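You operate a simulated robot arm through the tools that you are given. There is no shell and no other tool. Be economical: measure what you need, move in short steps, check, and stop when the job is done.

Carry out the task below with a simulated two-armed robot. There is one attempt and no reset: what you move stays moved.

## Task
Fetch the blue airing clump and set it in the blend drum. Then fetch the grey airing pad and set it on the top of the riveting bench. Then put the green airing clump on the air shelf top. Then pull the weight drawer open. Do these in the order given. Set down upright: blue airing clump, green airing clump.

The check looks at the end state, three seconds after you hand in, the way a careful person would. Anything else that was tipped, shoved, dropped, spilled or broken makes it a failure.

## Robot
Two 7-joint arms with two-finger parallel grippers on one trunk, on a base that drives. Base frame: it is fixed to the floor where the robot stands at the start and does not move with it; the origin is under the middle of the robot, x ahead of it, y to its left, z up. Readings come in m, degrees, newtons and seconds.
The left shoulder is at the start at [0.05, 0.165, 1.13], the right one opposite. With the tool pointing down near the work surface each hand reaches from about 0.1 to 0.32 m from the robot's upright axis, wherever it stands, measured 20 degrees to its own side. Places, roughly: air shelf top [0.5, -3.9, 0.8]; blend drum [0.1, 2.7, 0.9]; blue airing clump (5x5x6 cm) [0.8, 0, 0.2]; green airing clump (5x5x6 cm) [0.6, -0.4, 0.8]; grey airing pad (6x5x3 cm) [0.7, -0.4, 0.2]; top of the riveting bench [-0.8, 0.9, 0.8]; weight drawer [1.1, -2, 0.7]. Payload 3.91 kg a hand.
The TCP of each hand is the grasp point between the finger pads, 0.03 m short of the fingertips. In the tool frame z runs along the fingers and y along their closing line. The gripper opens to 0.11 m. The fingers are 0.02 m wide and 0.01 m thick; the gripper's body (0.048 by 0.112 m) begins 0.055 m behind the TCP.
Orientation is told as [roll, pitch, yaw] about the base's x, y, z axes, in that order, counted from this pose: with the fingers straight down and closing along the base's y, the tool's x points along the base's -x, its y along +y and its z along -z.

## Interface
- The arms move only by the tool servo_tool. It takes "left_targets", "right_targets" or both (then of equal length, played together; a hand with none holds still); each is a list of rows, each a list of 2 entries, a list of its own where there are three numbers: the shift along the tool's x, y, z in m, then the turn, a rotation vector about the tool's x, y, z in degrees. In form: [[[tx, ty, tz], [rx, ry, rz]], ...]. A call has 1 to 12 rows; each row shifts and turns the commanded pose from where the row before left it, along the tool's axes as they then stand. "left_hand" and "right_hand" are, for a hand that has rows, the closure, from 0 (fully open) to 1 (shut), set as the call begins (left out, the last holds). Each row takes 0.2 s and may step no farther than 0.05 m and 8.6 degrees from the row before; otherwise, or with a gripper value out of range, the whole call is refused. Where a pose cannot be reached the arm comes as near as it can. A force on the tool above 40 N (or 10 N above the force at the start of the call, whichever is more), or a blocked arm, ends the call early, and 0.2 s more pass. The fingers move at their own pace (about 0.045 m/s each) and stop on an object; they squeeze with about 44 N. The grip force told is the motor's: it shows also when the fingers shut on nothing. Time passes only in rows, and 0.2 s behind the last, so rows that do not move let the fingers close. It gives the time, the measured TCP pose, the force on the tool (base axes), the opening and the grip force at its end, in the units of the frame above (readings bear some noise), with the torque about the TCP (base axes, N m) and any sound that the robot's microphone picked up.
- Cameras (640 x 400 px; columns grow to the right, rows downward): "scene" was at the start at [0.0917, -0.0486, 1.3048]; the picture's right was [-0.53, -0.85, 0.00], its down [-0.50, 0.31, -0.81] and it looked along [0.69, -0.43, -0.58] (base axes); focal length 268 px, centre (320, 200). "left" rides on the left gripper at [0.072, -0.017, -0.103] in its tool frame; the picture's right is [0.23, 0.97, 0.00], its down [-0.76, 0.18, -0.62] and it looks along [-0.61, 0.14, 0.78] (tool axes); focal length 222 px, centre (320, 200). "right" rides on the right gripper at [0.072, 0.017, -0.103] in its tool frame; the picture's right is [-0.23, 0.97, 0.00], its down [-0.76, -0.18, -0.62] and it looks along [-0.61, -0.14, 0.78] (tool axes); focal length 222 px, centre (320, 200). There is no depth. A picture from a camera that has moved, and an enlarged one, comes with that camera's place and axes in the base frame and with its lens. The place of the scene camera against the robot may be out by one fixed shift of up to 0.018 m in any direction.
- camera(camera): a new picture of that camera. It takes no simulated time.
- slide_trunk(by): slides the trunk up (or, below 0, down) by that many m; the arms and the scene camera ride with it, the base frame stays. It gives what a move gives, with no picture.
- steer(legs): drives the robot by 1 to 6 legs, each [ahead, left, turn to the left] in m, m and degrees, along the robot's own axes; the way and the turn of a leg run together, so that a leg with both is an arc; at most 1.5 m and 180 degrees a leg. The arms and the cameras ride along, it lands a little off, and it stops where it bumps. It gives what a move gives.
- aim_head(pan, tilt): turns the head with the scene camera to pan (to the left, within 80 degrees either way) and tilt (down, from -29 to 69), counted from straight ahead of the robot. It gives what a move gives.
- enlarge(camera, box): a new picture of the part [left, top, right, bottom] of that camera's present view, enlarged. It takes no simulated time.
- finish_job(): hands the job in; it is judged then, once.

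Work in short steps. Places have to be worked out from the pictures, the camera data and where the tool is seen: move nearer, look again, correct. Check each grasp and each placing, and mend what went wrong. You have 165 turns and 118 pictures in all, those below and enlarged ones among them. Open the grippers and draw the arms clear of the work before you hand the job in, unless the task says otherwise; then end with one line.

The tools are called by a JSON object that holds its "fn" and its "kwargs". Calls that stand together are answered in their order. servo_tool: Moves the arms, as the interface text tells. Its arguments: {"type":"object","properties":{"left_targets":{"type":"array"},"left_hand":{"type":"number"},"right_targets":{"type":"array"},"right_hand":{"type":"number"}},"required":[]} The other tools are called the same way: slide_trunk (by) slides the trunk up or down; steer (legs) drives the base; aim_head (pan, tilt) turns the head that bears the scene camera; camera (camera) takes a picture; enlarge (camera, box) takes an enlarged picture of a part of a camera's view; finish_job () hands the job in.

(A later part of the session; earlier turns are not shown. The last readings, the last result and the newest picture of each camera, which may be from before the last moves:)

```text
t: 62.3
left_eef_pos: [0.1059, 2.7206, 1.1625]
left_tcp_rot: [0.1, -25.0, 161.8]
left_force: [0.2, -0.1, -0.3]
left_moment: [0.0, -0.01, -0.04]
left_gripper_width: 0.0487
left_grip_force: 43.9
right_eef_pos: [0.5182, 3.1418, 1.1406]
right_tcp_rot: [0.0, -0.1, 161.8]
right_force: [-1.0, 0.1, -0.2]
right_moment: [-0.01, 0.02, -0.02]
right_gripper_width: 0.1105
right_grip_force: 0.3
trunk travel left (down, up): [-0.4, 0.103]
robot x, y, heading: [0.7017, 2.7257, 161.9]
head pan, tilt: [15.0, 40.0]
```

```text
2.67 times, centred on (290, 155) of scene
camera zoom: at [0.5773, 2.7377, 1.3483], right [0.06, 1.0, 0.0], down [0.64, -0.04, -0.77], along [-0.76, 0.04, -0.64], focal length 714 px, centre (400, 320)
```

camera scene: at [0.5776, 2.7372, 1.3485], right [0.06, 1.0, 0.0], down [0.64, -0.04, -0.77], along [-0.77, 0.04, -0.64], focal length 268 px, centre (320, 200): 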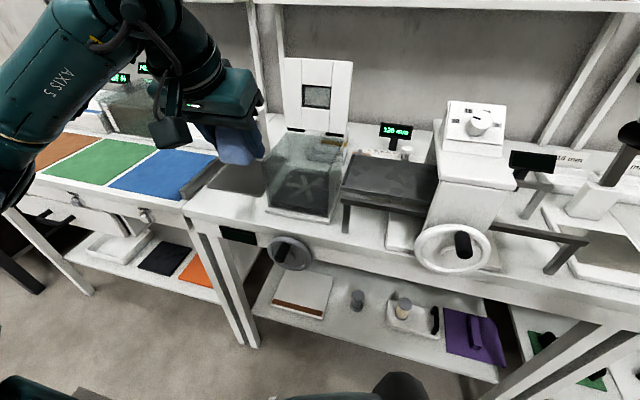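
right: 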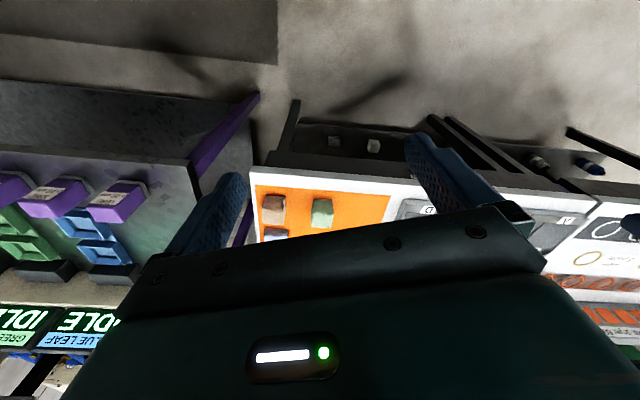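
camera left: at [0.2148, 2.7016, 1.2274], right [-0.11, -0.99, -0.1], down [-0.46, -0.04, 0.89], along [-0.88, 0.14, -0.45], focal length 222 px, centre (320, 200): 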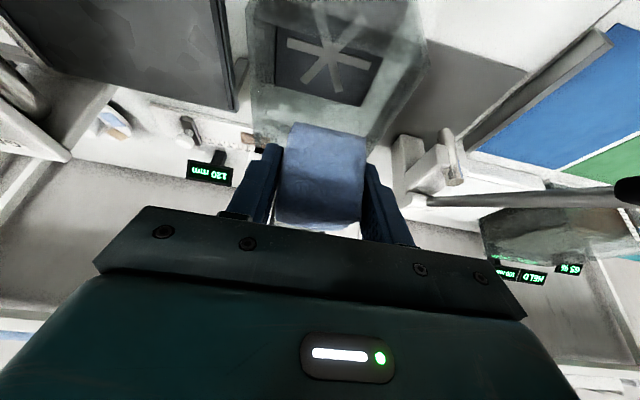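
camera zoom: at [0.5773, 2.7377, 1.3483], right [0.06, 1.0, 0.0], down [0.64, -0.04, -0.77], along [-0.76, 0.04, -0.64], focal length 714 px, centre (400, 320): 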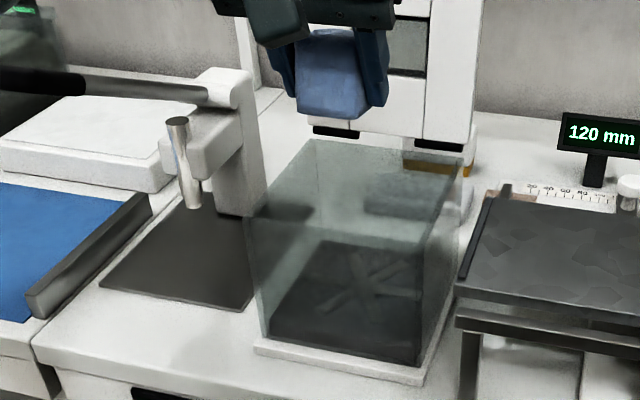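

Hub of the stirrer seen at (0.029,2.742); lateral alignment is already within 3 mm. I move 8.7 cm forward and then 10 cm down, to just below the rim.

{"fn": "servo_tool", "kwargs": {"left_targets": [[[-0.0394, 0.001, 0.0184], [0, 0, 0]], [[-0.0394, 0.001, 0.0184], [0, 0, 0]], [[0.0209, 0, 0.0448], [0, 0, 0]], [[0.0209, 0, 0.0448], [0, 0, 0]]]}}

{"fn": "camera", "kwargs": {"camera": "left"}}

{"fn": "enlarge", "kwargs": {"camera": "scene", "box": [210, 80, 370, 230]}}

```text
t: 63.3
left_eef_pos: [0.0234, 2.7438, 1.0688]
left_tcp_rot: [0.0, -25.0, 161.8]
left_force: [-0.7, 0.4, 0.1]
left_moment: [0.01, -0.05, 0.0]
left_gripper_width: 0.049
left_grip_force: 43.9
right_eef_pos: [0.5188, 3.1411, 1.1393]
right_tcp_rot: [0.1, 0.0, 162.0]
right_force: [-0.7, 1.1, 0.1]
right_moment: [-0.01, 0.01, -0.01]
right_gripper_width: 0.1102
right_grip_force: 0.0
trunk travel left (down, up): [-0.4, 0.103]
robot x, y, heading: [0.7008, 2.7293, 162.0]
head pan, tilt: [15.0, 40.0]
```

```text
87 pictures are left
camera left: at [0.1317, 2.7243, 1.1328], right [-0.11, -0.99, -0.1], down [-0.46, -0.04, 0.89], along [-0.88, 0.14, -0.45], focal length 222 px, centre (320, 200)
```

left: 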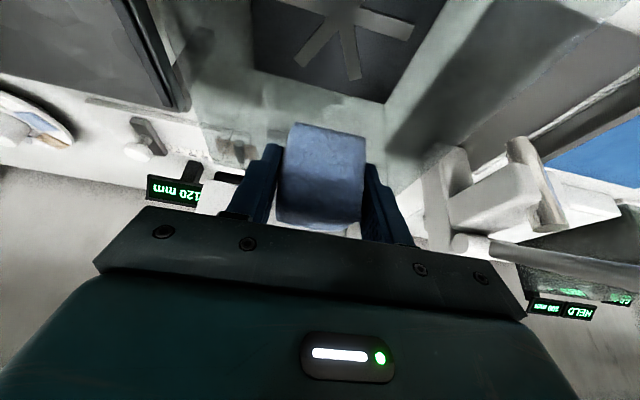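

```text
2.67 times, centred on (290, 155) of scene
camera zoom: at [0.5772, 2.7372, 1.3484], right [0.06, 1.0, 0.0], down [0.64, -0.04, -0.77], along [-0.76, 0.04, -0.64], focal length 714 px, centre (400, 320)
```

zoom: 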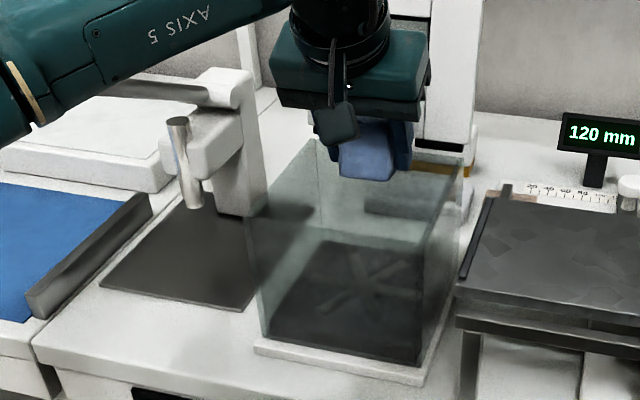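

The wrist-camera housing would foul the drum's near wall at this tilt, so I'll regrasp the clump vertically. I lift out, retract, restore the 35° tilt, and strafe left to the free blue mat to set it down there for a moment.

{"fn": "servo_tool", "kwargs": {"left_targets": [[[-0.0209, 0, -0.0448], [0, 0, 0]], [[-0.0209, 0, -0.0448], [0, 0, 0]], [[-0.0209, 0, -0.0448], [0, 0, 0]], [[0.039, 0, -0.0183], [0, 0, 0]], [[0.039, 0, -0.0183], [0, 0, 0]], [[0.039, 0, -0.0183], [0, 0, 0]], [[0, 0, 0], [0, -5, 0]], [[0, 0, 0], [0, -5, 0]]]}}

{"fn": "steer", "kwargs": {"legs": [[0, 0.43, 0]]}}

{"fn": "camera", "kwargs": {"camera": "left"}}

{"fn": "camera", "kwargs": {"camera": "scene"}}

```text
t: 65.1
left_eef_pos: [0.1467, 2.7064, 1.2166]
left_tcp_rot: [-0.1, -35.0, 162.0]
left_force: [0.4, -0.2, -1.1]
left_moment: [0.04, 0.02, -0.01]
left_gripper_width: 0.0487
left_grip_force: 44.2
right_eef_pos: [0.5196, 3.1402, 1.1396]
right_tcp_rot: [0.0, 0.0, 161.8]
right_force: [0.2, -1.1, -0.5]
right_moment: [-0.01, -0.04, -0.03]
right_gripper_width: 0.1098
right_grip_force: 0.1
trunk travel left (down, up): [-0.4, 0.103]
robot x, y, heading: [0.7026, 2.725, 161.7]
head pan, tilt: [15.0, 40.0]
```

```text
t: 67.8
left_eef_pos: [0.0103, 2.292, 1.215]
left_tcp_rot: [0.0, -35.0, 161.7]
left_force: [0.2, 0.0, -0.7]
left_moment: [0.02, 0.0, 0.01]
left_gripper_width: 0.0491
left_grip_force: 44.0
right_eef_pos: [0.3826, 2.7259, 1.1385]
right_tcp_rot: [-0.1, 0.1, 161.7]
right_force: [0.0, -1.0, 0.5]
right_moment: [0.01, 0.01, 0.0]
right_gripper_width: 0.1101
right_grip_force: 0.2
trunk travel left (down, up): [-0.4, 0.103]
robot x, y, heading: [0.5635, 2.3082, 161.9]
head pan, tilt: [15.0, 40.0]
```

```text
85 pictures are left
camera left: at [0.1271, 2.2692, 1.2587], right [-0.13, -0.98, -0.13], down [-0.31, -0.09, 0.95], along [-0.94, 0.16, -0.29], focal length 222 px, centre (320, 200)
```

left: 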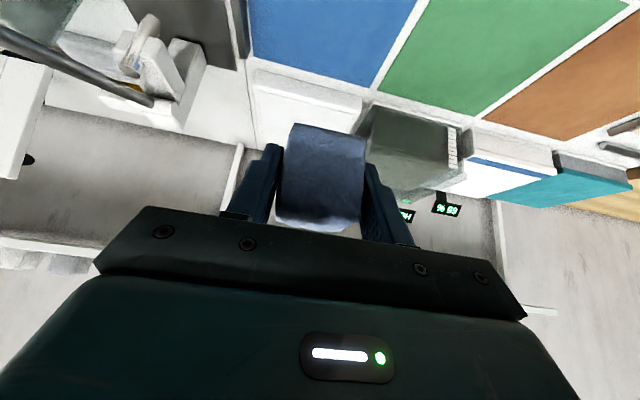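

```text
84 pictures are left
camera scene: at [0.4403, 2.3209, 1.3484], right [0.06, 1.0, 0.0], down [0.64, -0.04, -0.77], along [-0.76, 0.04, -0.64], focal length 268 px, centre (320, 200)
```

scene: 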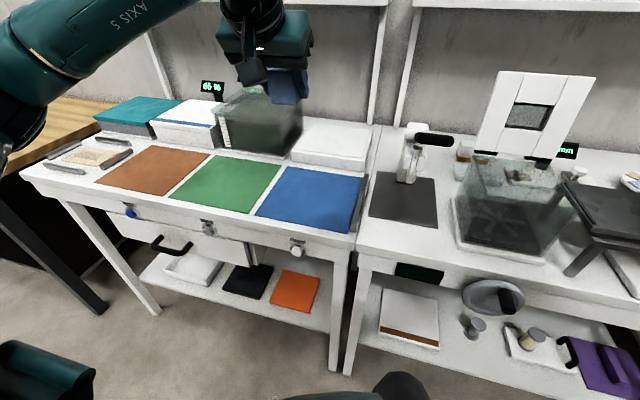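

The blue mat centre is about 12 cm ahead of the TCP and laterally aligned. I move forward 10 cm and down 24 cm to hover ~4 cm over it.

{"fn": "servo_tool", "kwargs": {"left_targets": [[[-0.0405, 0, 0.0284], [0, 0, 0]], [[-0.0405, 0, 0.0284], [0, 0, 0]], [[0.0276, 0, 0.0393], [0, 0, 0]], [[0.0276, 0, 0.0393], [0, 0, 0]], [[0.0276, 0, 0.0393], [0, 0, 0]], [[0.0276, 0, 0.0393], [0, 0, 0]], [[0.0276, 0, 0.0393], [0, 0, 0]]]}}

{"fn": "camera", "kwargs": {"camera": "scene"}}

```text
t: 69.4
left_eef_pos: [-0.0855, 2.3206, 0.9748]
left_tcp_rot: [0.1, -35.0, 161.7]
left_force: [-0.2, -0.6, -0.7]
left_moment: [0.02, -0.01, 0.0]
left_gripper_width: 0.0491
left_grip_force: 44.3
right_eef_pos: [0.3816, 2.7256, 1.1391]
right_tcp_rot: [0.0, 0.0, 161.7]
right_force: [-0.3, -0.9, 0.2]
right_moment: [-0.04, -0.01, 0.01]
right_gripper_width: 0.1099
right_grip_force: 0.2
trunk travel left (down, up): [-0.4, 0.103]
robot x, y, heading: [0.5632, 2.3092, 161.7]
head pan, tilt: [15.0, 40.0]
```

```text
83 pictures are left
camera scene: at [0.44, 2.3213, 1.3484], right [0.06, 1.0, 0.0], down [0.64, -0.04, -0.77], along [-0.76, 0.04, -0.64], focal length 268 px, centre (320, 200)
```

scene: 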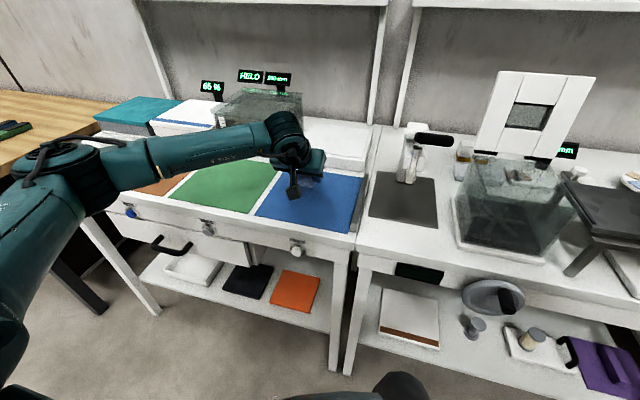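

I lower in small steps watching the force.

{"fn": "servo_tool", "kwargs": {"left_targets": [[[0.0069, 0, 0.0098], [0, 0, 0]], [[0.0069, 0, 0.0098], [0, 0, 0]], [[0.0034, 0, 0.0049], [0, 0, 0]]]}}

{"fn": "camera", "kwargs": {"camera": "left"}}

```text
t: 70.2
left_eef_pos: [-0.0853, 2.322, 0.9439]
left_tcp_rot: [0.0, -35.0, 161.7]
left_force: [0.7, -0.3, 0.4]
left_moment: [-0.02, -0.04, 0.03]
left_gripper_width: 0.049
left_grip_force: 44.2
right_eef_pos: [0.383, 2.7258, 1.1406]
right_tcp_rot: [0.0, 0.0, 161.7]
right_force: [-0.2, 0.5, 0.4]
right_moment: [-0.01, 0.04, -0.02]
right_gripper_width: 0.11
right_grip_force: 0.0
trunk travel left (down, up): [-0.4, 0.103]
robot x, y, heading: [0.5652, 2.3111, 161.6]
head pan, tilt: [15.0, 40.0]
```

```text
82 pictures are left
camera left: at [0.0319, 2.2991, 0.9876], right [-0.13, -0.98, -0.13], down [-0.31, -0.09, 0.95], along [-0.94, 0.16, -0.29], focal length 222 px, centre (320, 200)
```

left: 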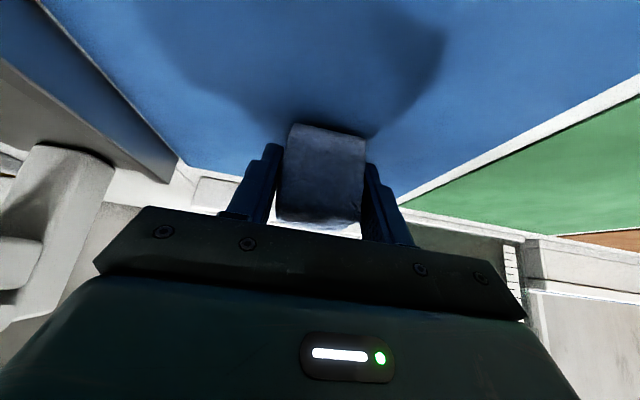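

No contact yet, shadow nearly meets the clump. I continue in 5 mm steps.

{"fn": "servo_tool", "kwargs": {"left_targets": [[[0.0029, 0, 0.0041], [0, 0, 0]], [[0.0029, 0, 0.0041], [0, 0, 0]]]}}

{"fn": "camera", "kwargs": {"camera": "left"}}

```text
t: 70.8
left_eef_pos: [-0.084, 2.3212, 0.9353]
left_tcp_rot: [0.0, -35.1, 161.7]
left_force: [-0.9, -0.2, 2.2]
left_moment: [-0.03, 0.05, -0.01]
left_gripper_width: 0.0491
left_grip_force: 44.1
right_eef_pos: [0.3826, 2.7252, 1.1389]
right_tcp_rot: [-0.1, 0.0, 161.8]
right_force: [0.0, 0.1, -0.7]
right_moment: [0.02, 0.0, 0.02]
right_gripper_width: 0.1099
right_grip_force: 0.2
trunk travel left (down, up): [-0.4, 0.103]
robot x, y, heading: [0.5629, 2.3097, 161.9]
head pan, tilt: [15.0, 40.0]
```

```text
81 pictures are left
camera left: at [0.0328, 2.2993, 0.9787], right [-0.13, -0.98, -0.13], down [-0.31, -0.09, 0.95], along [-0.94, 0.16, -0.29], focal length 222 px, centre (320, 200)
```

left: 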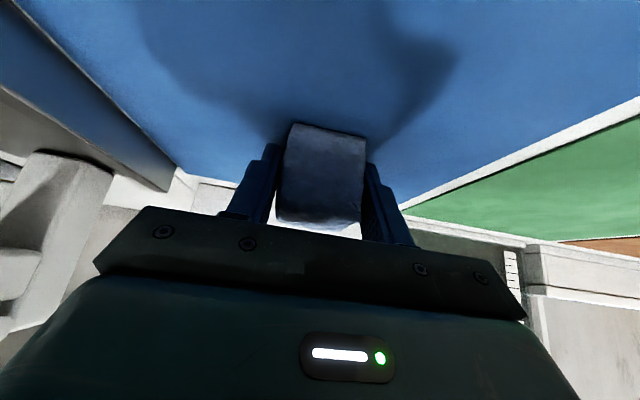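

Contact felt (2 N); surface z≈0.903. I release, rise 8 cm, straighten the tool to vertical and look.

{"fn": "servo_tool", "kwargs": {"left_targets": [[[0, 0, 0], [0, 0, 0]], [[0, 0, 0], [0, 0, 0]], [[0, 0, 0], [0, 0, 0]], [[0, 0, 0], [0, 0, 0]], [[0, 0, 0], [0, 0, 0]], [[-0.023, 0, -0.0328], [0, 0, 0]], [[-0.023, 0, -0.0328], [0, 0, 0]]], "left_hand": 0}}

{"fn": "servo_tool", "kwargs": {"left_targets": [[[0, 0, 0], [0, 7, 0]], [[0, 0, 0], [0, 7, 0]], [[0, 0, 0], [0, 7, 0]], [[0, 0, 0], [0, 7, 0]], [[0, 0, 0], [0, 7, 0]]]}}

{"fn": "camera", "kwargs": {"camera": "left"}}

```text
t: 72.4
left_eef_pos: [-0.0814, 2.3217, 1.0143]
left_tcp_rot: [0.0, -35.0, 161.7]
left_force: [-0.4, 0.7, -0.6]
left_moment: [0.0, 0.04, -0.02]
left_gripper_width: 0.11
left_grip_force: 0.1
right_eef_pos: [0.3829, 2.7252, 1.1388]
right_tcp_rot: [-0.1, 0.0, 161.6]
right_force: [-0.5, 0.3, 0.7]
right_moment: [-0.02, -0.01, 0.0]
right_gripper_width: 0.1101
right_grip_force: 0.1
trunk travel left (down, up): [-0.4, 0.103]
robot x, y, heading: [0.566, 2.3081, 161.6]
head pan, tilt: [15.0, 40.0]
```

```text
t: 73.6
left_eef_pos: [-0.0834, 2.3226, 1.0153]
left_tcp_rot: [0.0, 0.1, 161.7]
left_force: [0.2, 0.3, 0.5]
left_moment: [-0.01, 0.0, -0.02]
left_gripper_width: 0.1099
left_grip_force: 0.0
right_eef_pos: [0.3832, 2.7258, 1.1393]
right_tcp_rot: [-0.1, 0.0, 161.8]
right_force: [-0.7, 0.0, -0.4]
right_moment: [0.03, 0.03, 0.01]
right_gripper_width: 0.1103
right_grip_force: 0.1
trunk travel left (down, up): [-0.4, 0.103]
robot x, y, heading: [0.5634, 2.3099, 161.7]
head pan, tilt: [15.0, 40.0]
```

```text
80 pictures are left
camera left: at [-0.01, 2.3153, 1.1188], right [-0.09, -1.0, 0.0], down [-0.78, 0.07, 0.62], along [-0.62, 0.06, -0.78], focal length 222 px, centre (320, 200)
```

left: 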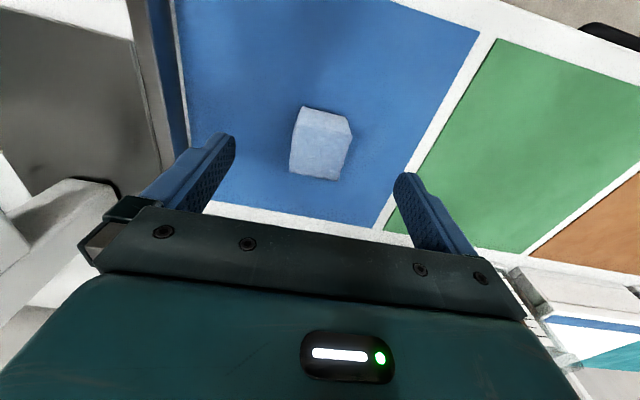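

The clump stands upright on the mat, just ahead of the TCP. I descend vertically 7 cm, then close.

{"fn": "servo_tool", "kwargs": {"left_targets": [[[-0.003, 0, 0.035], [0, 0, 0]], [[-0.003, 0, 0.035], [0, 0, 0]]]}}

{"fn": "servo_tool", "kwargs": {"left_targets": [[[0, 0, 0], [0, 0, 0]], [[0, 0, 0], [0, 0, 0]], [[0, 0, 0], [0, 0, 0]], [[0, 0, 0], [0, 0, 0]], [[0, 0, 0], [0, 0, 0]], [[0, 0, -0.04], [0, 0, 0]], [[0, 0, -0.04], [0, 0, 0]]], "left_hand": 1}}

{"fn": "camera", "kwargs": {"camera": "left"}}

```text
t: 74.2
left_eef_pos: [-0.0904, 2.3244, 0.9436]
left_tcp_rot: [-0.1, 0.0, 161.8]
left_force: [-0.4, 0.3, 0.7]
left_moment: [-0.01, 0.01, -0.03]
left_gripper_width: 0.1101
left_grip_force: 0.1
right_eef_pos: [0.3826, 2.7247, 1.1411]
right_tcp_rot: [0.1, 0.1, 161.8]
right_force: [0.2, 0.3, 0.2]
right_moment: [0.0, -0.03, 0.02]
right_gripper_width: 0.1099
right_grip_force: 0.2
trunk travel left (down, up): [-0.4, 0.103]
robot x, y, heading: [0.5666, 2.3108, 161.8]
head pan, tilt: [15.0, 40.0]
```

```text
t: 75.8
left_eef_pos: [-0.0888, 2.3231, 1.0221]
left_tcp_rot: [0.0, 0.1, 161.7]
left_force: [-0.4, -0.4, -0.8]
left_moment: [0.01, 0.01, 0.01]
left_gripper_width: 0.049
left_grip_force: 44.1
right_eef_pos: [0.3831, 2.7255, 1.139]
right_tcp_rot: [0.1, 0.0, 161.7]
right_force: [-0.1, -0.4, 0.0]
right_moment: [0.01, 0.01, 0.02]
right_gripper_width: 0.1099
right_grip_force: 0.1
trunk travel left (down, up): [-0.4, 0.103]
robot x, y, heading: [0.5662, 2.3116, 161.7]
head pan, tilt: [15.0, 40.0]
```

```text
79 pictures are left
camera left: at [-0.016, 2.3163, 1.1259], right [-0.09, -1.0, 0.0], down [-0.78, 0.07, 0.62], along [-0.62, 0.06, -0.78], focal length 222 px, centre (320, 200)
```

left: 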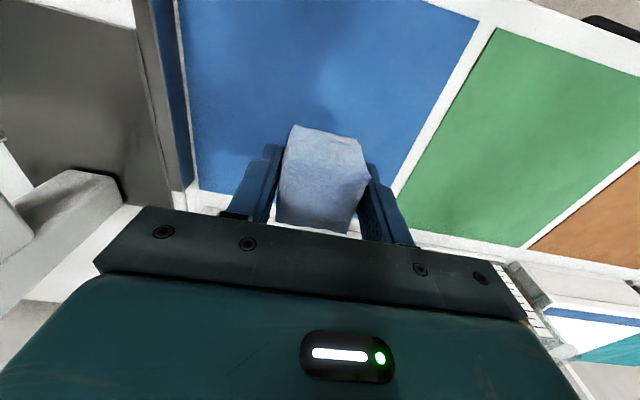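

Held upright, tool vertical. I raise, retract, and strafe back right to the drum.

{"fn": "servo_tool", "kwargs": {"left_targets": [[[0, 0, -0.045], [0, 0, 0]], [[0, 0, -0.045], [0, 0, 0]], [[0, 0, -0.045], [0, 0, 0]], [[0, 0, -0.045], [0, 0, 0]], [[0.037, 0, 0], [0, 0, 0]], [[0.037, 0, 0], [0, 0, 0]], [[0.037, 0, 0], [0, 0, 0]]]}}

{"fn": "steer", "kwargs": {"legs": [[0, -0.438, 0]]}}

{"fn": "camera", "kwargs": {"camera": "left"}}

```text
t: 77.4
left_eef_pos: [0.0185, 2.285, 1.2044]
left_tcp_rot: [-0.1, 0.0, 161.9]
left_force: [0.7, -0.3, -0.3]
left_moment: [0.01, 0.0, -0.01]
left_gripper_width: 0.0488
left_grip_force: 43.8
right_eef_pos: [0.3829, 2.7251, 1.1389]
right_tcp_rot: [0.0, 0.0, 161.8]
right_force: [-0.2, -0.8, -0.5]
right_moment: [-0.02, 0.04, 0.03]
right_gripper_width: 0.1099
right_grip_force: 0.1
trunk travel left (down, up): [-0.4, 0.103]
robot x, y, heading: [0.5615, 2.3103, 161.6]
head pan, tilt: [15.0, 40.0]
```

```text
t: 79.0
left_eef_pos: [0.0784, 2.4682, 1.2038]
left_tcp_rot: [1.2, 0.3, 162.3]
left_force: [0.5, -0.6, 0.3]
left_moment: [0.02, 0.0, 0.01]
left_gripper_width: 0.0491
left_grip_force: 43.8
right_eef_pos: [0.4445, 2.9146, 1.1397]
right_tcp_rot: [-0.1, 0.0, 161.8]
right_force: [0.1, -0.9, 0.5]
right_moment: [0.01, 0.0, -0.02]
right_gripper_width: 0.1098
right_grip_force: 0.0
trunk travel left (down, up): [-0.4, 0.103]
robot x, y, heading: [0.627, 2.4931, 161.6]
head pan, tilt: [15.0, 40.0]
stopped in leg 1: the force on the tool passed its limit (the readings are from after the stop); the commanded pose is now the measured one
```

```text
78 pictures are left
camera left: at [0.152, 2.4641, 1.3069], right [-0.08, -1.0, 0.02], down [-0.78, 0.07, 0.62], along [-0.62, 0.03, -0.78], focal length 222 px, centre (320, 200)
```

left: 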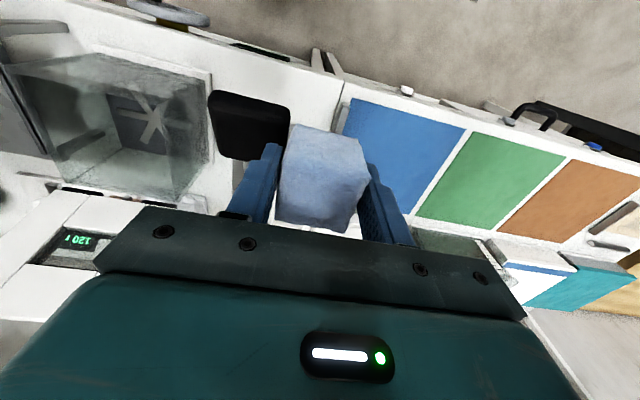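

Something touched the hand – the black lever handle seems close to the fingers. I look with the scene camera.

{"fn": "camera", "kwargs": {"camera": "scene"}}

```text
77 pictures are left
camera scene: at [0.503, 2.5104, 1.3484], right [0.06, 1.0, 0.0], down [0.64, -0.04, -0.77], along [-0.76, 0.04, -0.64], focal length 268 px, centre (320, 200)
```

scene: 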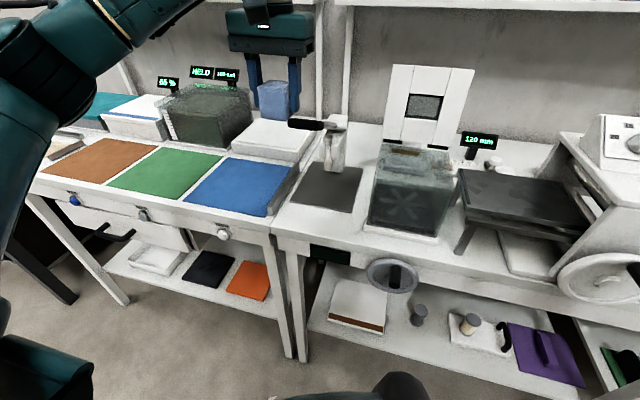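

The right finger brushed the press-lever handle, which points toward the aisle at n≈-0.65. I step left, retract 15 cm past its end, fix the small tilt, and then pass it.

{"fn": "servo_tool", "kwargs": {"left_targets": [[[0, 0.025, 0], [0, 0, 0]], [[0.04, 0, 0], [1.2, 0, 0]], [[0.04, 0, 0], [0, 0, 0]], [[0.04, 0, 0], [0, 0, 0]], [[0.04, 0, -0.02], [0, 0, 0]]]}}

{"fn": "enlarge", "kwargs": {"camera": "scene", "box": [220, 80, 380, 220]}}

```text
t: 80.2
left_eef_pos: [0.2247, 2.3992, 1.2219]
left_tcp_rot: [0.2, 0.3, 162.3]
left_force: [-0.4, 0.6, -0.1]
left_moment: [0.0, 0.0, -0.03]
left_gripper_width: 0.0489
left_grip_force: 44.2
right_eef_pos: [0.4469, 2.9154, 1.1396]
right_tcp_rot: [0.1, 0.0, 161.9]
right_force: [-0.2, 0.3, 0.4]
right_moment: [0.0, 0.01, -0.02]
right_gripper_width: 0.1099
right_grip_force: 0.1
trunk travel left (down, up): [-0.4, 0.103]
robot x, y, heading: [0.6275, 2.5031, 161.7]
head pan, tilt: [15.0, 40.0]
```

```text
2.86 times, centred on (300, 150) of scene
camera zoom: at [0.5042, 2.5114, 1.3485], right [0.06, 1.0, 0.0], down [0.64, -0.04, -0.77], along [-0.77, 0.04, -0.64], focal length 765 px, centre (377, 343)
```

zoom: 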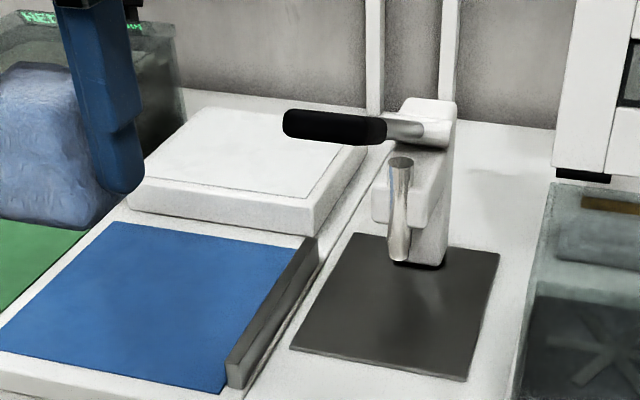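

The lever looks undisturbed. I strafe right 0.267 m with the hand retracted.

{"fn": "steer", "kwargs": {"legs": [[0, -0.267, 0]]}}

{"fn": "camera", "kwargs": {"camera": "left"}}

```text
t: 82.1
left_eef_pos: [0.308, 2.6564, 1.2226]
left_tcp_rot: [0.1, 0.3, 162.1]
left_force: [0.6, 0.0, -0.2]
left_moment: [0.0, -0.02, -0.03]
left_gripper_width: 0.0489
left_grip_force: 44.4
right_eef_pos: [0.5329, 3.1711, 1.1395]
right_tcp_rot: [0.0, -0.1, 161.4]
right_force: [0.8, 0.2, -0.6]
right_moment: [-0.02, 0.01, 0.0]
right_gripper_width: 0.1098
right_grip_force: 0.1
trunk travel left (down, up): [-0.4, 0.103]
robot x, y, heading: [0.7044, 2.7525, 161.4]
head pan, tilt: [15.0, 40.0]
```

```text
75 pictures are left
camera left: at [0.38, 2.6501, 1.3258], right [-0.08, -1.0, 0.0], down [-0.78, 0.07, 0.62], along [-0.62, 0.05, -0.79], focal length 222 px, centre (320, 200)
```

left: 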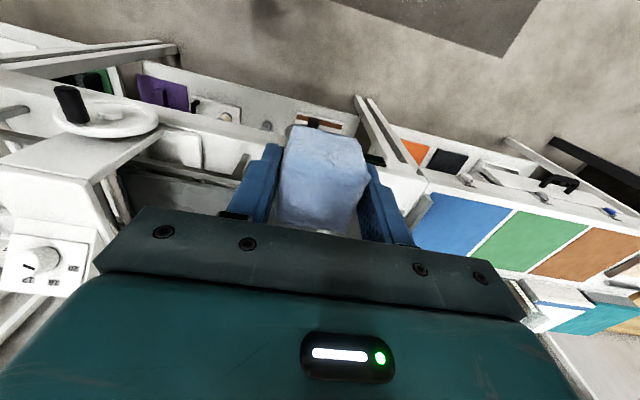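

Lateral alignment is right. I drive 8 cm nearer, then extend 20 cm over the drum at z≈1.22.

{"fn": "steer", "kwargs": {"legs": [[0.08, 0, 0.5]]}}

{"fn": "servo_tool", "kwargs": {"left_targets": [[[-0.045, 0, 0], [0, 0, 0]], [[-0.045, 0, 0], [0, 0, 0]], [[-0.045, 0, 0], [0, 0, 0]], [[-0.045, 0, 0], [0, 0, 0]]]}}

{"fn": "camera", "kwargs": {"camera": "left"}}

{"fn": "camera", "kwargs": {"camera": "scene"}}

```text
t: 83.2
left_eef_pos: [0.2301, 2.6801, 1.2218]
left_tcp_rot: [0.1, 0.5, 162.5]
left_force: [-0.8, -0.5, -0.5]
left_moment: [-0.06, -0.04, 0.0]
left_gripper_width: 0.0492
left_grip_force: 44.0
right_eef_pos: [0.4519, 3.1954, 1.1394]
right_tcp_rot: [-0.1, 0.1, 161.8]
right_force: [-0.2, 0.6, -0.5]
right_moment: [-0.03, 0.01, 0.0]
right_gripper_width: 0.11
right_grip_force: 0.0
trunk travel left (down, up): [-0.4, 0.103]
robot x, y, heading: [0.6336, 2.7776, 161.9]
head pan, tilt: [15.0, 40.0]
```

```text
t: 84.2
left_eef_pos: [0.0589, 2.733, 1.2183]
left_tcp_rot: [0.2, 0.4, 162.4]
left_force: [0.4, 0.3, 0.1]
left_moment: [-0.02, 0.0, 0.03]
left_gripper_width: 0.0489
left_grip_force: 44.2
right_eef_pos: [0.451, 3.1961, 1.1394]
right_tcp_rot: [0.0, -0.1, 161.8]
right_force: [0.6, 0.2, 0.0]
right_moment: [-0.01, 0.01, 0.01]
right_gripper_width: 0.1099
right_grip_force: 0.1
trunk travel left (down, up): [-0.4, 0.103]
robot x, y, heading: [0.6351, 2.7812, 161.8]
head pan, tilt: [15.0, 40.0]
```

```text
74 pictures are left
camera left: at [0.1318, 2.728, 1.3219], right [-0.08, -1.0, 0.0], down [-0.78, 0.06, 0.62], along [-0.62, 0.04, -0.79], focal length 222 px, centre (320, 200)
```

left: 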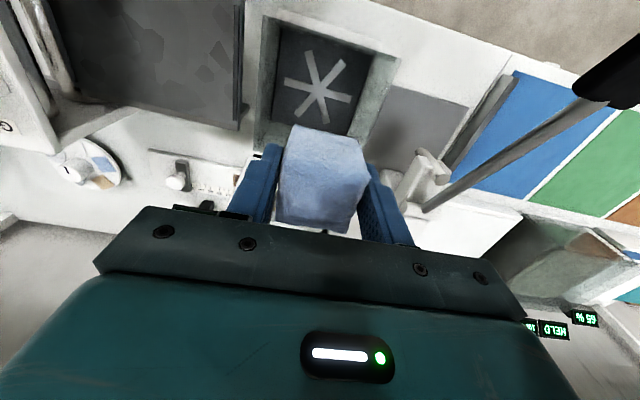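

```text
73 pictures are left
camera scene: at [0.5105, 2.7919, 1.3483], right [0.06, 1.0, 0.0], down [0.64, -0.04, -0.77], along [-0.76, 0.04, -0.64], focal length 268 px, centre (320, 200)
```

scene: 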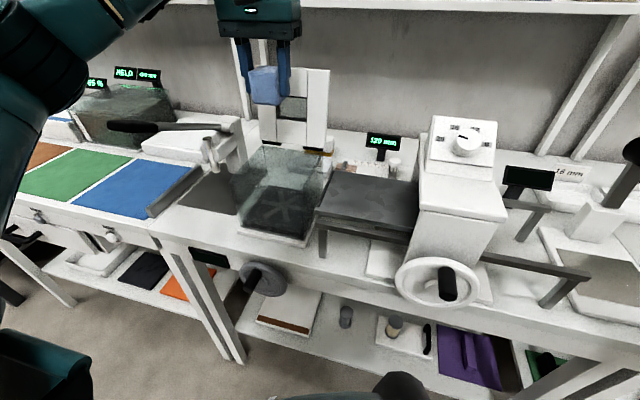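

Box walls: near n≈-0.734, far n≈-0.88, centre l≈2.615; TCP is at l=2.617. I advance 4.5 cm and descend to z≈1.02, then check.

{"fn": "servo_tool", "kwargs": {"left_targets": [[[-0.0225, 0, 0], [0, 0, 0]], [[-0.0225, 0, 0], [0, 0, 0]], [[0, 0, 0.05], [0, 0, 0]], [[0, 0, 0.05], [0, 0, 0]], [[0, 0, 0.05], [0, 0, 0]], [[0, 0, 0.045], [0, 0, 0]]]}}

{"fn": "camera", "kwargs": {"camera": "left"}}

{"fn": "enlarge", "kwargs": {"camera": "scene", "box": [190, 80, 350, 250]}}

```text
t: 85.6
left_eef_pos: [0.017, 2.7431, 1.021]
left_tcp_rot: [0.1, 0.2, 162.3]
left_force: [-0.1, 0.1, -0.9]
left_moment: [-0.03, 0.0, -0.02]
left_gripper_width: 0.0489
left_grip_force: 44.6
right_eef_pos: [0.4528, 3.1949, 1.1396]
right_tcp_rot: [0.1, -0.1, 161.8]
right_force: [0.1, 0.3, -0.5]
right_moment: [0.04, -0.02, -0.02]
right_gripper_width: 0.11
right_grip_force: 0.2
trunk travel left (down, up): [-0.4, 0.103]
robot x, y, heading: [0.6373, 2.779, 161.7]
head pan, tilt: [15.0, 40.0]
```

```text
72 pictures are left
camera left: at [0.0889, 2.7372, 1.1255], right [-0.08, -1.0, 0.0], down [-0.78, 0.06, 0.62], along [-0.62, 0.05, -0.78], focal length 222 px, centre (320, 200)
```

left: 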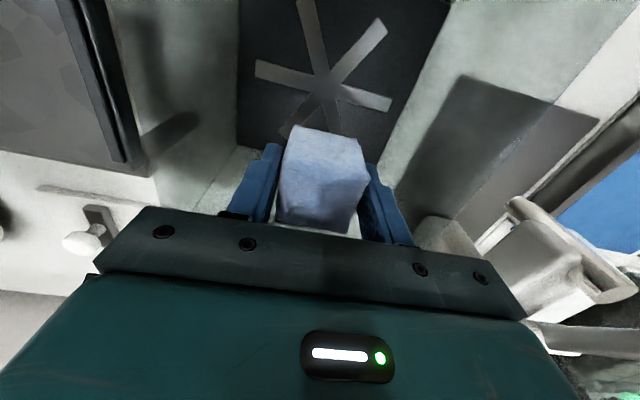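

```text
2.35 times, centred on (270, 165) of scene
camera zoom: at [0.5108, 2.7912, 1.3484], right [0.06, 1.0, 0.0], down [0.64, -0.04, -0.77], along [-0.76, 0.04, -0.64], focal length 630 px, centre (438, 282)
```

zoom: 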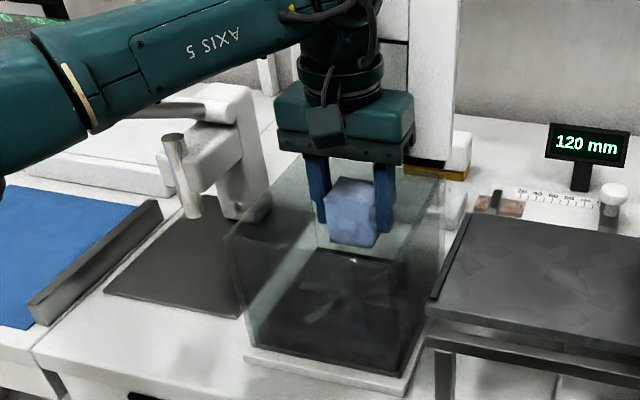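

The clump is well inside and clear of the walls. I descend further toward the floor.

{"fn": "servo_tool", "kwargs": {"left_targets": [[[0, 0, 0.025], [0, 0, 0]], [[0, 0, 0.025], [0, 0, 0]], [[0, 0, 0.008], [0, 0, 0]]]}}

{"fn": "camera", "kwargs": {"camera": "left"}}

```text
t: 86.3
left_eef_pos: [0.0212, 2.7445, 0.9812]
left_tcp_rot: [0.0, 0.1, 162.4]
left_force: [16.4, -7.8, 10.0]
left_moment: [0.6, 1.53, -0.23]
left_gripper_width: 0.0489
left_grip_force: 44.4
right_eef_pos: [0.4562, 3.1954, 1.14]
right_tcp_rot: [0.0, -0.2, 161.9]
right_force: [0.4, -0.3, -0.5]
right_moment: [0.0, 0.04, 0.0]
right_gripper_width: 0.1101
right_grip_force: 0.1
trunk travel left (down, up): [-0.4, 0.103]
robot x, y, heading: [0.6388, 2.7763, 161.8]
head pan, tilt: [15.0, 40.0]
stopped in row 3 (left hand): the force on the tool passed its limit (the readings are from after the stop); the commanded pose is now the measured one
```

```text
70 pictures are left
camera left: at [0.0942, 2.7377, 1.0848], right [-0.08, -1.0, 0.0], down [-0.78, 0.06, 0.62], along [-0.62, 0.05, -0.78], focal length 222 px, centre (320, 200)
```

left: 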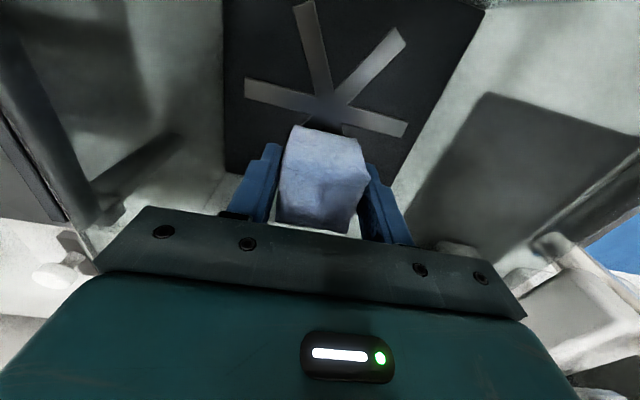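

The contact is ~9 cm above the TCP pushing toward the aisle: the gripper body touched the lid hinge. I rise 2 cm, shift back 1.6 cm to the box centre, and descend again.

{"fn": "servo_tool", "kwargs": {"left_targets": [[[0.004, 0, -0.02], [0, 0, 0]], [[0.012, 0, 0], [0, 0, 0]], [[0, 0, 0.02], [0, 0, 0]], [[0, 0, 0.01], [0, 0, 0]]]}}

{"fn": "enlarge", "kwargs": {"camera": "scene", "box": [190, 80, 350, 250]}}

```text
t: 87.3
left_eef_pos: [0.0339, 2.7401, 0.9725]
left_tcp_rot: [0.0, -0.1, 162.4]
left_force: [-1.8, 0.2, 15.1]
left_moment: [0.0, 0.12, 0.0]
left_gripper_width: 0.0487
left_grip_force: 44.1
right_eef_pos: [0.454, 3.1949, 1.1406]
right_tcp_rot: [0.0, -0.2, 161.8]
right_force: [0.2, -0.1, -1.0]
right_moment: [0.04, -0.01, -0.02]
right_gripper_width: 0.1102
right_grip_force: 0.1
trunk travel left (down, up): [-0.4, 0.103]
robot x, y, heading: [0.6362, 2.7815, 162.0]
head pan, tilt: [15.0, 40.0]
```

```text
2.35 times, centred on (270, 165) of scene
camera zoom: at [0.5127, 2.791, 1.3489], right [0.06, 1.0, 0.0], down [0.64, -0.04, -0.77], along [-0.77, 0.04, -0.64], focal length 630 px, centre (438, 282)
```

zoom: 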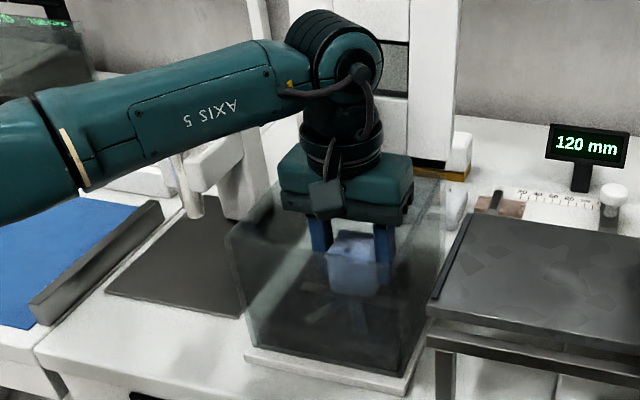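

Pure 15 N upward with no moment: the clump's bottom rests centrally on the stirrer. I relieve slightly and open the fingers partly to release.

{"fn": "servo_tool", "kwargs": {"left_targets": [[[0, 0, -0.003], [0, 0, 0]], [[0, 0, 0], [0, 0, 0]]]}}

{"fn": "servo_tool", "kwargs": {"left_targets": [[[0, 0, 0], [0, 0, 0]], [[0, 0, 0], [0, 0, 0]], [[0, 0, 0], [0, 0, 0]]], "left_hand": 0.3}}

{"fn": "camera", "kwargs": {"camera": "left"}}

```text
t: 87.9
left_eef_pos: [0.0325, 2.7392, 0.9716]
left_tcp_rot: [0.0, 0.3, 162.3]
left_force: [-4.2, 1.8, 10.3]
left_moment: [0.18, 0.42, 0.0]
left_gripper_width: 0.0488
left_grip_force: 43.8
right_eef_pos: [0.4524, 3.1961, 1.1401]
right_tcp_rot: [-0.1, 0.0, 161.9]
right_force: [0.4, 0.7, 0.0]
right_moment: [-0.01, 0.02, -0.01]
right_gripper_width: 0.1098
right_grip_force: 0.1
trunk travel left (down, up): [-0.4, 0.103]
robot x, y, heading: [0.6348, 2.7814, 161.9]
head pan, tilt: [15.0, 40.0]
```

```text
t: 88.7
left_eef_pos: [0.0344, 2.7391, 0.9718]
left_tcp_rot: [0.1, 0.4, 162.4]
left_force: [-0.5, -0.4, -0.4]
left_moment: [0.01, 0.02, -0.02]
left_gripper_width: 0.077
left_grip_force: 0.1
right_eef_pos: [0.4534, 3.1942, 1.1402]
right_tcp_rot: [0.0, 0.0, 161.9]
right_force: [0.1, -0.1, 0.6]
right_moment: [0.03, 0.01, 0.0]
right_gripper_width: 0.1099
right_grip_force: 0.1
trunk travel left (down, up): [-0.4, 0.103]
robot x, y, heading: [0.6358, 2.7822, 161.8]
head pan, tilt: [15.0, 40.0]
```

```text
68 pictures are left
camera left: at [0.1065, 2.7332, 1.0751], right [-0.08, -1.0, 0.0], down [-0.78, 0.06, 0.62], along [-0.62, 0.05, -0.79], focal length 222 px, centre (320, 200)
```

left: 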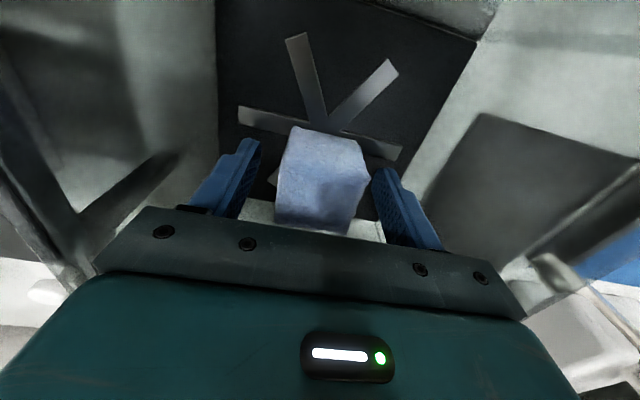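

Released; the clump stays put. I rise straight up and look.

{"fn": "servo_tool", "kwargs": {"left_targets": [[[0, 0, -0.03], [0, 0, 0]], [[0, 0, -0.05], [0, 0, 0]], [[0, 0, -0.05], [0, 0, 0]], [[0, 0, -0.05], [0, 0, 0]], [[0, 0, -0.05], [0, 0, 0]]]}}

{"fn": "enlarge", "kwargs": {"camera": "scene", "box": [190, 80, 350, 250]}}

{"fn": "camera", "kwargs": {"camera": "left"}}

```text
t: 89.9
left_eef_pos: [0.0328, 2.7415, 1.2025]
left_tcp_rot: [0.2, 0.3, 162.4]
left_force: [0.2, -0.1, -0.4]
left_moment: [0.01, -0.02, -0.02]
left_gripper_width: 0.0771
left_grip_force: 0.0
right_eef_pos: [0.4539, 3.1954, 1.1395]
right_tcp_rot: [0.0, 0.1, 161.9]
right_force: [0.3, 0.0, 0.0]
right_moment: [0.01, 0.03, 0.01]
right_gripper_width: 0.1099
right_grip_force: 0.0
trunk travel left (down, up): [-0.4, 0.103]
robot x, y, heading: [0.6335, 2.7788, 161.9]
head pan, tilt: [15.0, 40.0]
```

```text
2.35 times, centred on (270, 165) of scene
camera zoom: at [0.5122, 2.7912, 1.3484], right [0.06, 1.0, 0.0], down [0.64, -0.04, -0.77], along [-0.77, 0.04, -0.64], focal length 630 px, centre (438, 282)
```

zoom: 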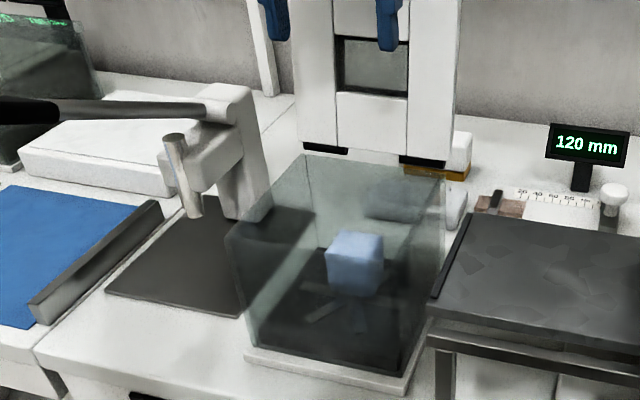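

```text
66 pictures are left
camera left: at [0.106, 2.7354, 1.3057], right [-0.08, -1.0, 0.0], down [-0.78, 0.06, 0.62], along [-0.62, 0.05, -0.79], focal length 222 px, centre (320, 200)
```

left: 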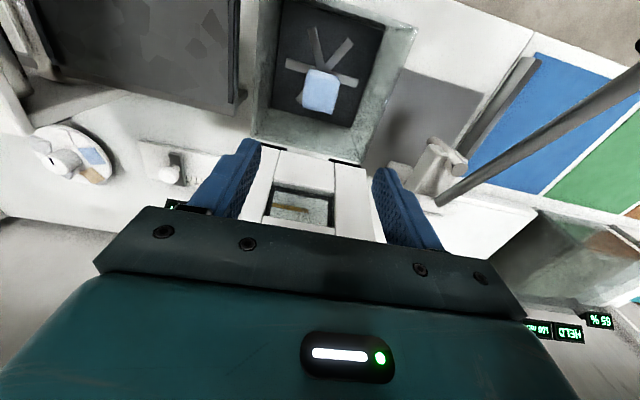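

The blue clump stands upright in the drum. I retract the left arm, back away, and drive back down the aisle toward the air table.

{"fn": "servo_tool", "kwargs": {"left_targets": [[[0.045, 0, 0], [0, 0, 0]], [[0.045, 0, 0], [0, 0, 0]], [[0.045, 0, 0], [0, 0, 0]], [[0.045, 0, 0], [0, 0, 0]], [[0.045, 0, 0], [0, 0, 0]], [[0.045, 0, 0], [0, 0, 0]]]}}

{"fn": "steer", "kwargs": {"legs": [[-0.25, 0, 0], [0, 0, 90], [1.4, 0, 0], [1.3, 0, 0]]}}

```text
t: 91.3
left_eef_pos: [0.2932, 2.6577, 1.2041]
left_tcp_rot: [0.1, 0.3, 162.4]
left_force: [-0.1, 0.4, -0.1]
left_moment: [0.01, 0.02, 0.0]
left_gripper_width: 0.077
left_grip_force: 0.0
right_eef_pos: [0.4532, 3.1937, 1.139]
right_tcp_rot: [0.0, -0.1, 162.0]
right_force: [0.3, 1.1, -0.3]
right_moment: [-0.01, 0.01, -0.02]
right_gripper_width: 0.11
right_grip_force: 0.1
trunk travel left (down, up): [-0.4, 0.103]
robot x, y, heading: [0.6371, 2.7772, 162.0]
head pan, tilt: [15.0, 40.0]
```

```text
t: 109.7
left_eef_pos: [0.2023, -0.229, 1.2034]
left_tcp_rot: [0.0, 0.4, -106.7]
left_force: [0.1, 0.5, -0.1]
left_moment: [0.01, 0.02, -0.02]
left_gripper_width: 0.0772
left_grip_force: 0.1
right_eef_pos: [-0.3344, -0.0777, 1.1405]
right_tcp_rot: [-0.1, -0.1, -107.1]
right_force: [-0.1, 0.2, -0.5]
right_moment: [0.0, 0.0, 0.0]
right_gripper_width: 0.11
right_grip_force: 0.0
trunk travel left (down, up): [-0.4, 0.103]
robot x, y, heading: [0.0825, 0.1139, -107.4]
head pan, tilt: [15.0, 40.0]
```

I turn to face the air table, shift back slightly, lower the trunk and look at the shelf.

{"fn": "steer", "kwargs": {"legs": [[0, 0, 89.3], [-0.14, -0.06, 0]]}}

{"fn": "slide_trunk", "kwargs": {"by": -0.4}}

{"fn": "aim_head", "kwargs": {"pan": -10, "tilt": 48}}

{"fn": "camera", "kwargs": {"camera": "scene"}}

```text
t: 114.9
left_eef_pos: [0.2638, 0.2251, 1.2029]
left_tcp_rot: [0.1, 0.3, -16.5]
left_force: [0.2, -0.1, 0.0]
left_moment: [-0.01, 0.0, 0.01]
left_gripper_width: 0.0772
left_grip_force: 0.1
right_eef_pos: [0.1131, -0.3147, 1.1388]
right_tcp_rot: [-0.1, 0.0, -17.0]
right_force: [0.5, 0.1, -1.1]
right_moment: [-0.03, -0.04, 0.02]
right_gripper_width: 0.1102
right_grip_force: 0.1
trunk travel left (down, up): [-0.4, 0.103]
robot x, y, heading: [-0.0742, 0.1016, -17.2]
head pan, tilt: [15.0, 40.0]
```

```text
t: 118.8
left_eef_pos: [0.2639, 0.2238, 0.804]
left_tcp_rot: [0.0, 0.4, -16.5]
left_force: [0.5, 0.1, 0.1]
left_moment: [0.01, 0.01, -0.01]
left_gripper_width: 0.0772
left_grip_force: 0.1
right_eef_pos: [0.1142, -0.3141, 0.7396]
right_tcp_rot: [0.1, 0.0, -17.0]
right_force: [0.4, -0.4, 0.1]
right_moment: [-0.03, 0.03, -0.02]
right_gripper_width: 0.1099
right_grip_force: 0.1
trunk travel left (down, up): [0.0, 0.503]
robot x, y, heading: [-0.0792, 0.0941, -17.3]
head pan, tilt: [15.0, 40.0]
```

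```text
t: 119.7
left_eef_pos: [0.264, 0.2249, 0.805]
left_tcp_rot: [0.1, 0.3, -16.4]
left_force: [-0.2, 0.4, -0.8]
left_moment: [0.0, 0.01, 0.02]
left_gripper_width: 0.0771
left_grip_force: 0.1
right_eef_pos: [0.1157, -0.3152, 0.7409]
right_tcp_rot: [0.0, 0.1, -17.1]
right_force: [-0.4, -0.1, -0.1]
right_moment: [-0.01, 0.02, -0.01]
right_gripper_width: 0.1099
right_grip_force: 0.2
trunk travel left (down, up): [0.0, 0.503]
robot x, y, heading: [-0.0786, 0.0984, -17.0]
head pan, tilt: [-10.0, 48.0]
```

```text
65 pictures are left
camera scene: at [0.0096, 0.0509, 0.937], right [-0.45, -0.89, 0.0], down [-0.66, 0.34, -0.67], along [0.6, -0.3, -0.74], focal length 268 px, centre (320, 200)
```

scene: 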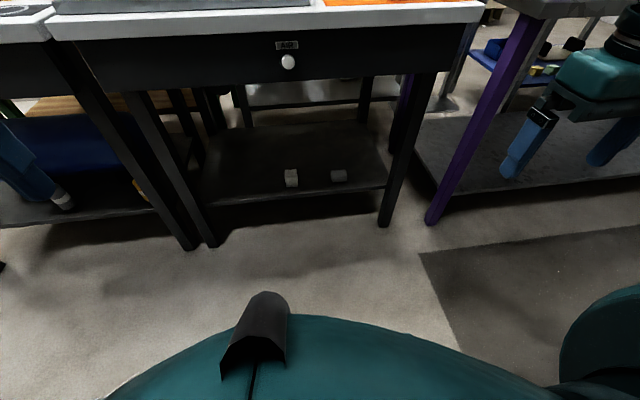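

Grey pad is near (0.655,-0.356): 0.83 ahead and 0.215 right of the axis. I lower the right hand and tilt it forward.

{"fn": "servo_tool", "kwargs": {"right_targets": [[[-0.0117, 0.015, 0.0425], [0, 0, 0]], [[-0.0117, 0.015, 0.0425], [0, 0, 0]], [[-0.0117, 0.015, 0.0425], [0, 0, 0]], [[-0.0117, 0.015, 0.0425], [0, 0, 0]], [[-0.0117, 0.015, 0.0425], [0, 0, 0]], [[-0.0117, 0.015, 0.0425], [0, 0, 0]], [[-0.0117, 0.015, 0.0425], [0, 0, 0]], [[-0.0117, 0.015, 0.0425], [0, 0, 0]], [[0, 0, 0], [0, -8.5, 0]], [[0, 0, 0], [0, -8.5, 0]], [[0, 0, 0], [0, -8.5, 0]], [[0, 0, 0], [0, -8.5, 0]]], "right_hand": 0}}

{"fn": "camera", "kwargs": {"camera": "right"}}

```text
t: 122.3
left_eef_pos: [0.2652, 0.2241, 0.8036]
left_tcp_rot: [0.1, 0.3, -16.5]
left_force: [-0.1, -0.4, 1.0]
left_moment: [-0.01, -0.03, 0.02]
left_gripper_width: 0.0769
left_grip_force: 0.1
right_eef_pos: [0.2285, -0.2458, 0.4576]
right_tcp_rot: [-0.2, -33.9, -17.0]
right_force: [0.2, 0.0, -0.6]
right_moment: [-0.03, 0.0, 0.01]
right_gripper_width: 0.1102
right_grip_force: 0.1
right hand out of reach, approached as far as the arm can: row 8, 11, 12
trunk travel left (down, up): [0.0, 0.503]
robot x, y, heading: [-0.0732, 0.0984, -17.0]
head pan, tilt: [-10.0, 48.0]
```

```text
64 pictures are left
camera right: at [0.1209, -0.1945, 0.502], right [0.47, 0.88, 0.12], down [0.22, -0.25, 0.94], along [0.86, -0.41, -0.31], focal length 222 px, centre (320, 200)
```

right: 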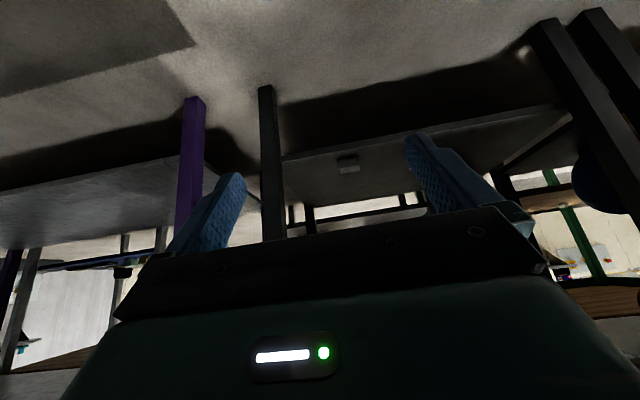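

Wrist camera puts the pad at (0.652,-0.350). I extend the right hand forward and lower to z≈0.30.

{"fn": "servo_tool", "kwargs": {"right_targets": [[[-0.0089, 0.005, 0.044], [0, 0, 0]], [[-0.0089, 0.005, 0.044], [0, 0, 0]], [[-0.0089, 0.005, 0.044], [0, 0, 0]], [[-0.0089, 0.005, 0.044], [0, 0, 0]], [[-0.0089, 0.005, 0.044], [0, 0, 0]]]}}

{"fn": "steer", "kwargs": {"legs": [[0.17, 0, 0]]}}

{"fn": "camera", "kwargs": {"camera": "right"}}

```text
t: 123.5
left_eef_pos: [0.2635, 0.2252, 0.8025]
left_tcp_rot: [0.0, 0.3, -16.5]
left_force: [0.2, 0.0, -0.2]
left_moment: [-0.01, -0.03, 0.0]
left_gripper_width: 0.0773
left_grip_force: 0.1
right_eef_pos: [0.3269, -0.3243, 0.4504]
right_tcp_rot: [0.0, -34.0, -17.1]
right_force: [0.1, -0.1, 0.6]
right_moment: [0.0, 0.0, 0.0]
right_gripper_width: 0.1099
right_grip_force: 0.1
right hand out of reach, approached as far as the arm can: row 1, 2, 3, 4, 5
trunk travel left (down, up): [0.0, 0.503]
robot x, y, heading: [-0.073, 0.0949, -17.0]
head pan, tilt: [-10.0, 48.0]
```

```text
t: 124.9
left_eef_pos: [0.4263, 0.1752, 0.8031]
left_tcp_rot: [-0.1, 0.3, -16.5]
left_force: [-0.3, -0.3, 0.7]
left_moment: [0.0, 0.01, 0.02]
left_gripper_width: 0.077
left_grip_force: 0.0
right_eef_pos: [0.4883, -0.3732, 0.4512]
right_tcp_rot: [0.0, -34.0, -17.1]
right_force: [0.5, 0.4, -1.0]
right_moment: [0.02, -0.02, 0.0]
right_gripper_width: 0.1099
right_grip_force: 0.0
trunk travel left (down, up): [0.0, 0.503]
robot x, y, heading: [0.0837, 0.0469, -17.3]
head pan, tilt: [-10.0, 48.0]
```

```text
63 pictures are left
camera right: at [0.38, -0.323, 0.4949], right [0.47, 0.88, 0.13], down [0.22, -0.25, 0.94], along [0.86, -0.41, -0.31], focal length 222 px, centre (320, 200)
```

right: 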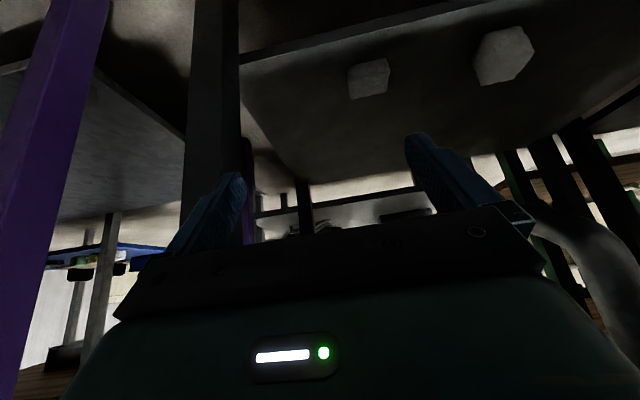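

The right arm stalled in height. I try a straight downward/forward move from this farther position to see whether it is a real limit.

{"fn": "servo_tool", "kwargs": {"right_targets": [[[0.0168, 0.01, 0.0249], [0, 0, 0]], [[0.0168, 0.01, 0.0249], [0, 0, 0]], [[0.0168, 0.01, 0.0249], [0, 0, 0]]]}}

```text
t: 125.7
left_eef_pos: [0.4252, 0.1751, 0.803]
left_tcp_rot: [0.0, 0.3, -16.6]
left_force: [0.6, 0.4, 0.0]
left_moment: [-0.02, 0.0, 0.01]
left_gripper_width: 0.0772
left_grip_force: 0.1
right_eef_pos: [0.4615, -0.3681, 0.44]
right_tcp_rot: [0.0, -34.0, -17.1]
right_force: [0.3, -0.4, 0.3]
right_moment: [0.02, 0.01, -0.02]
right_gripper_width: 0.1099
right_grip_force: 0.1
right hand out of reach, approached as far as the arm can: row 1, 2, 3
trunk travel left (down, up): [0.0, 0.503]
robot x, y, heading: [0.0852, 0.0481, -17.2]
head pan, tilt: [-10.0, 48.0]
```

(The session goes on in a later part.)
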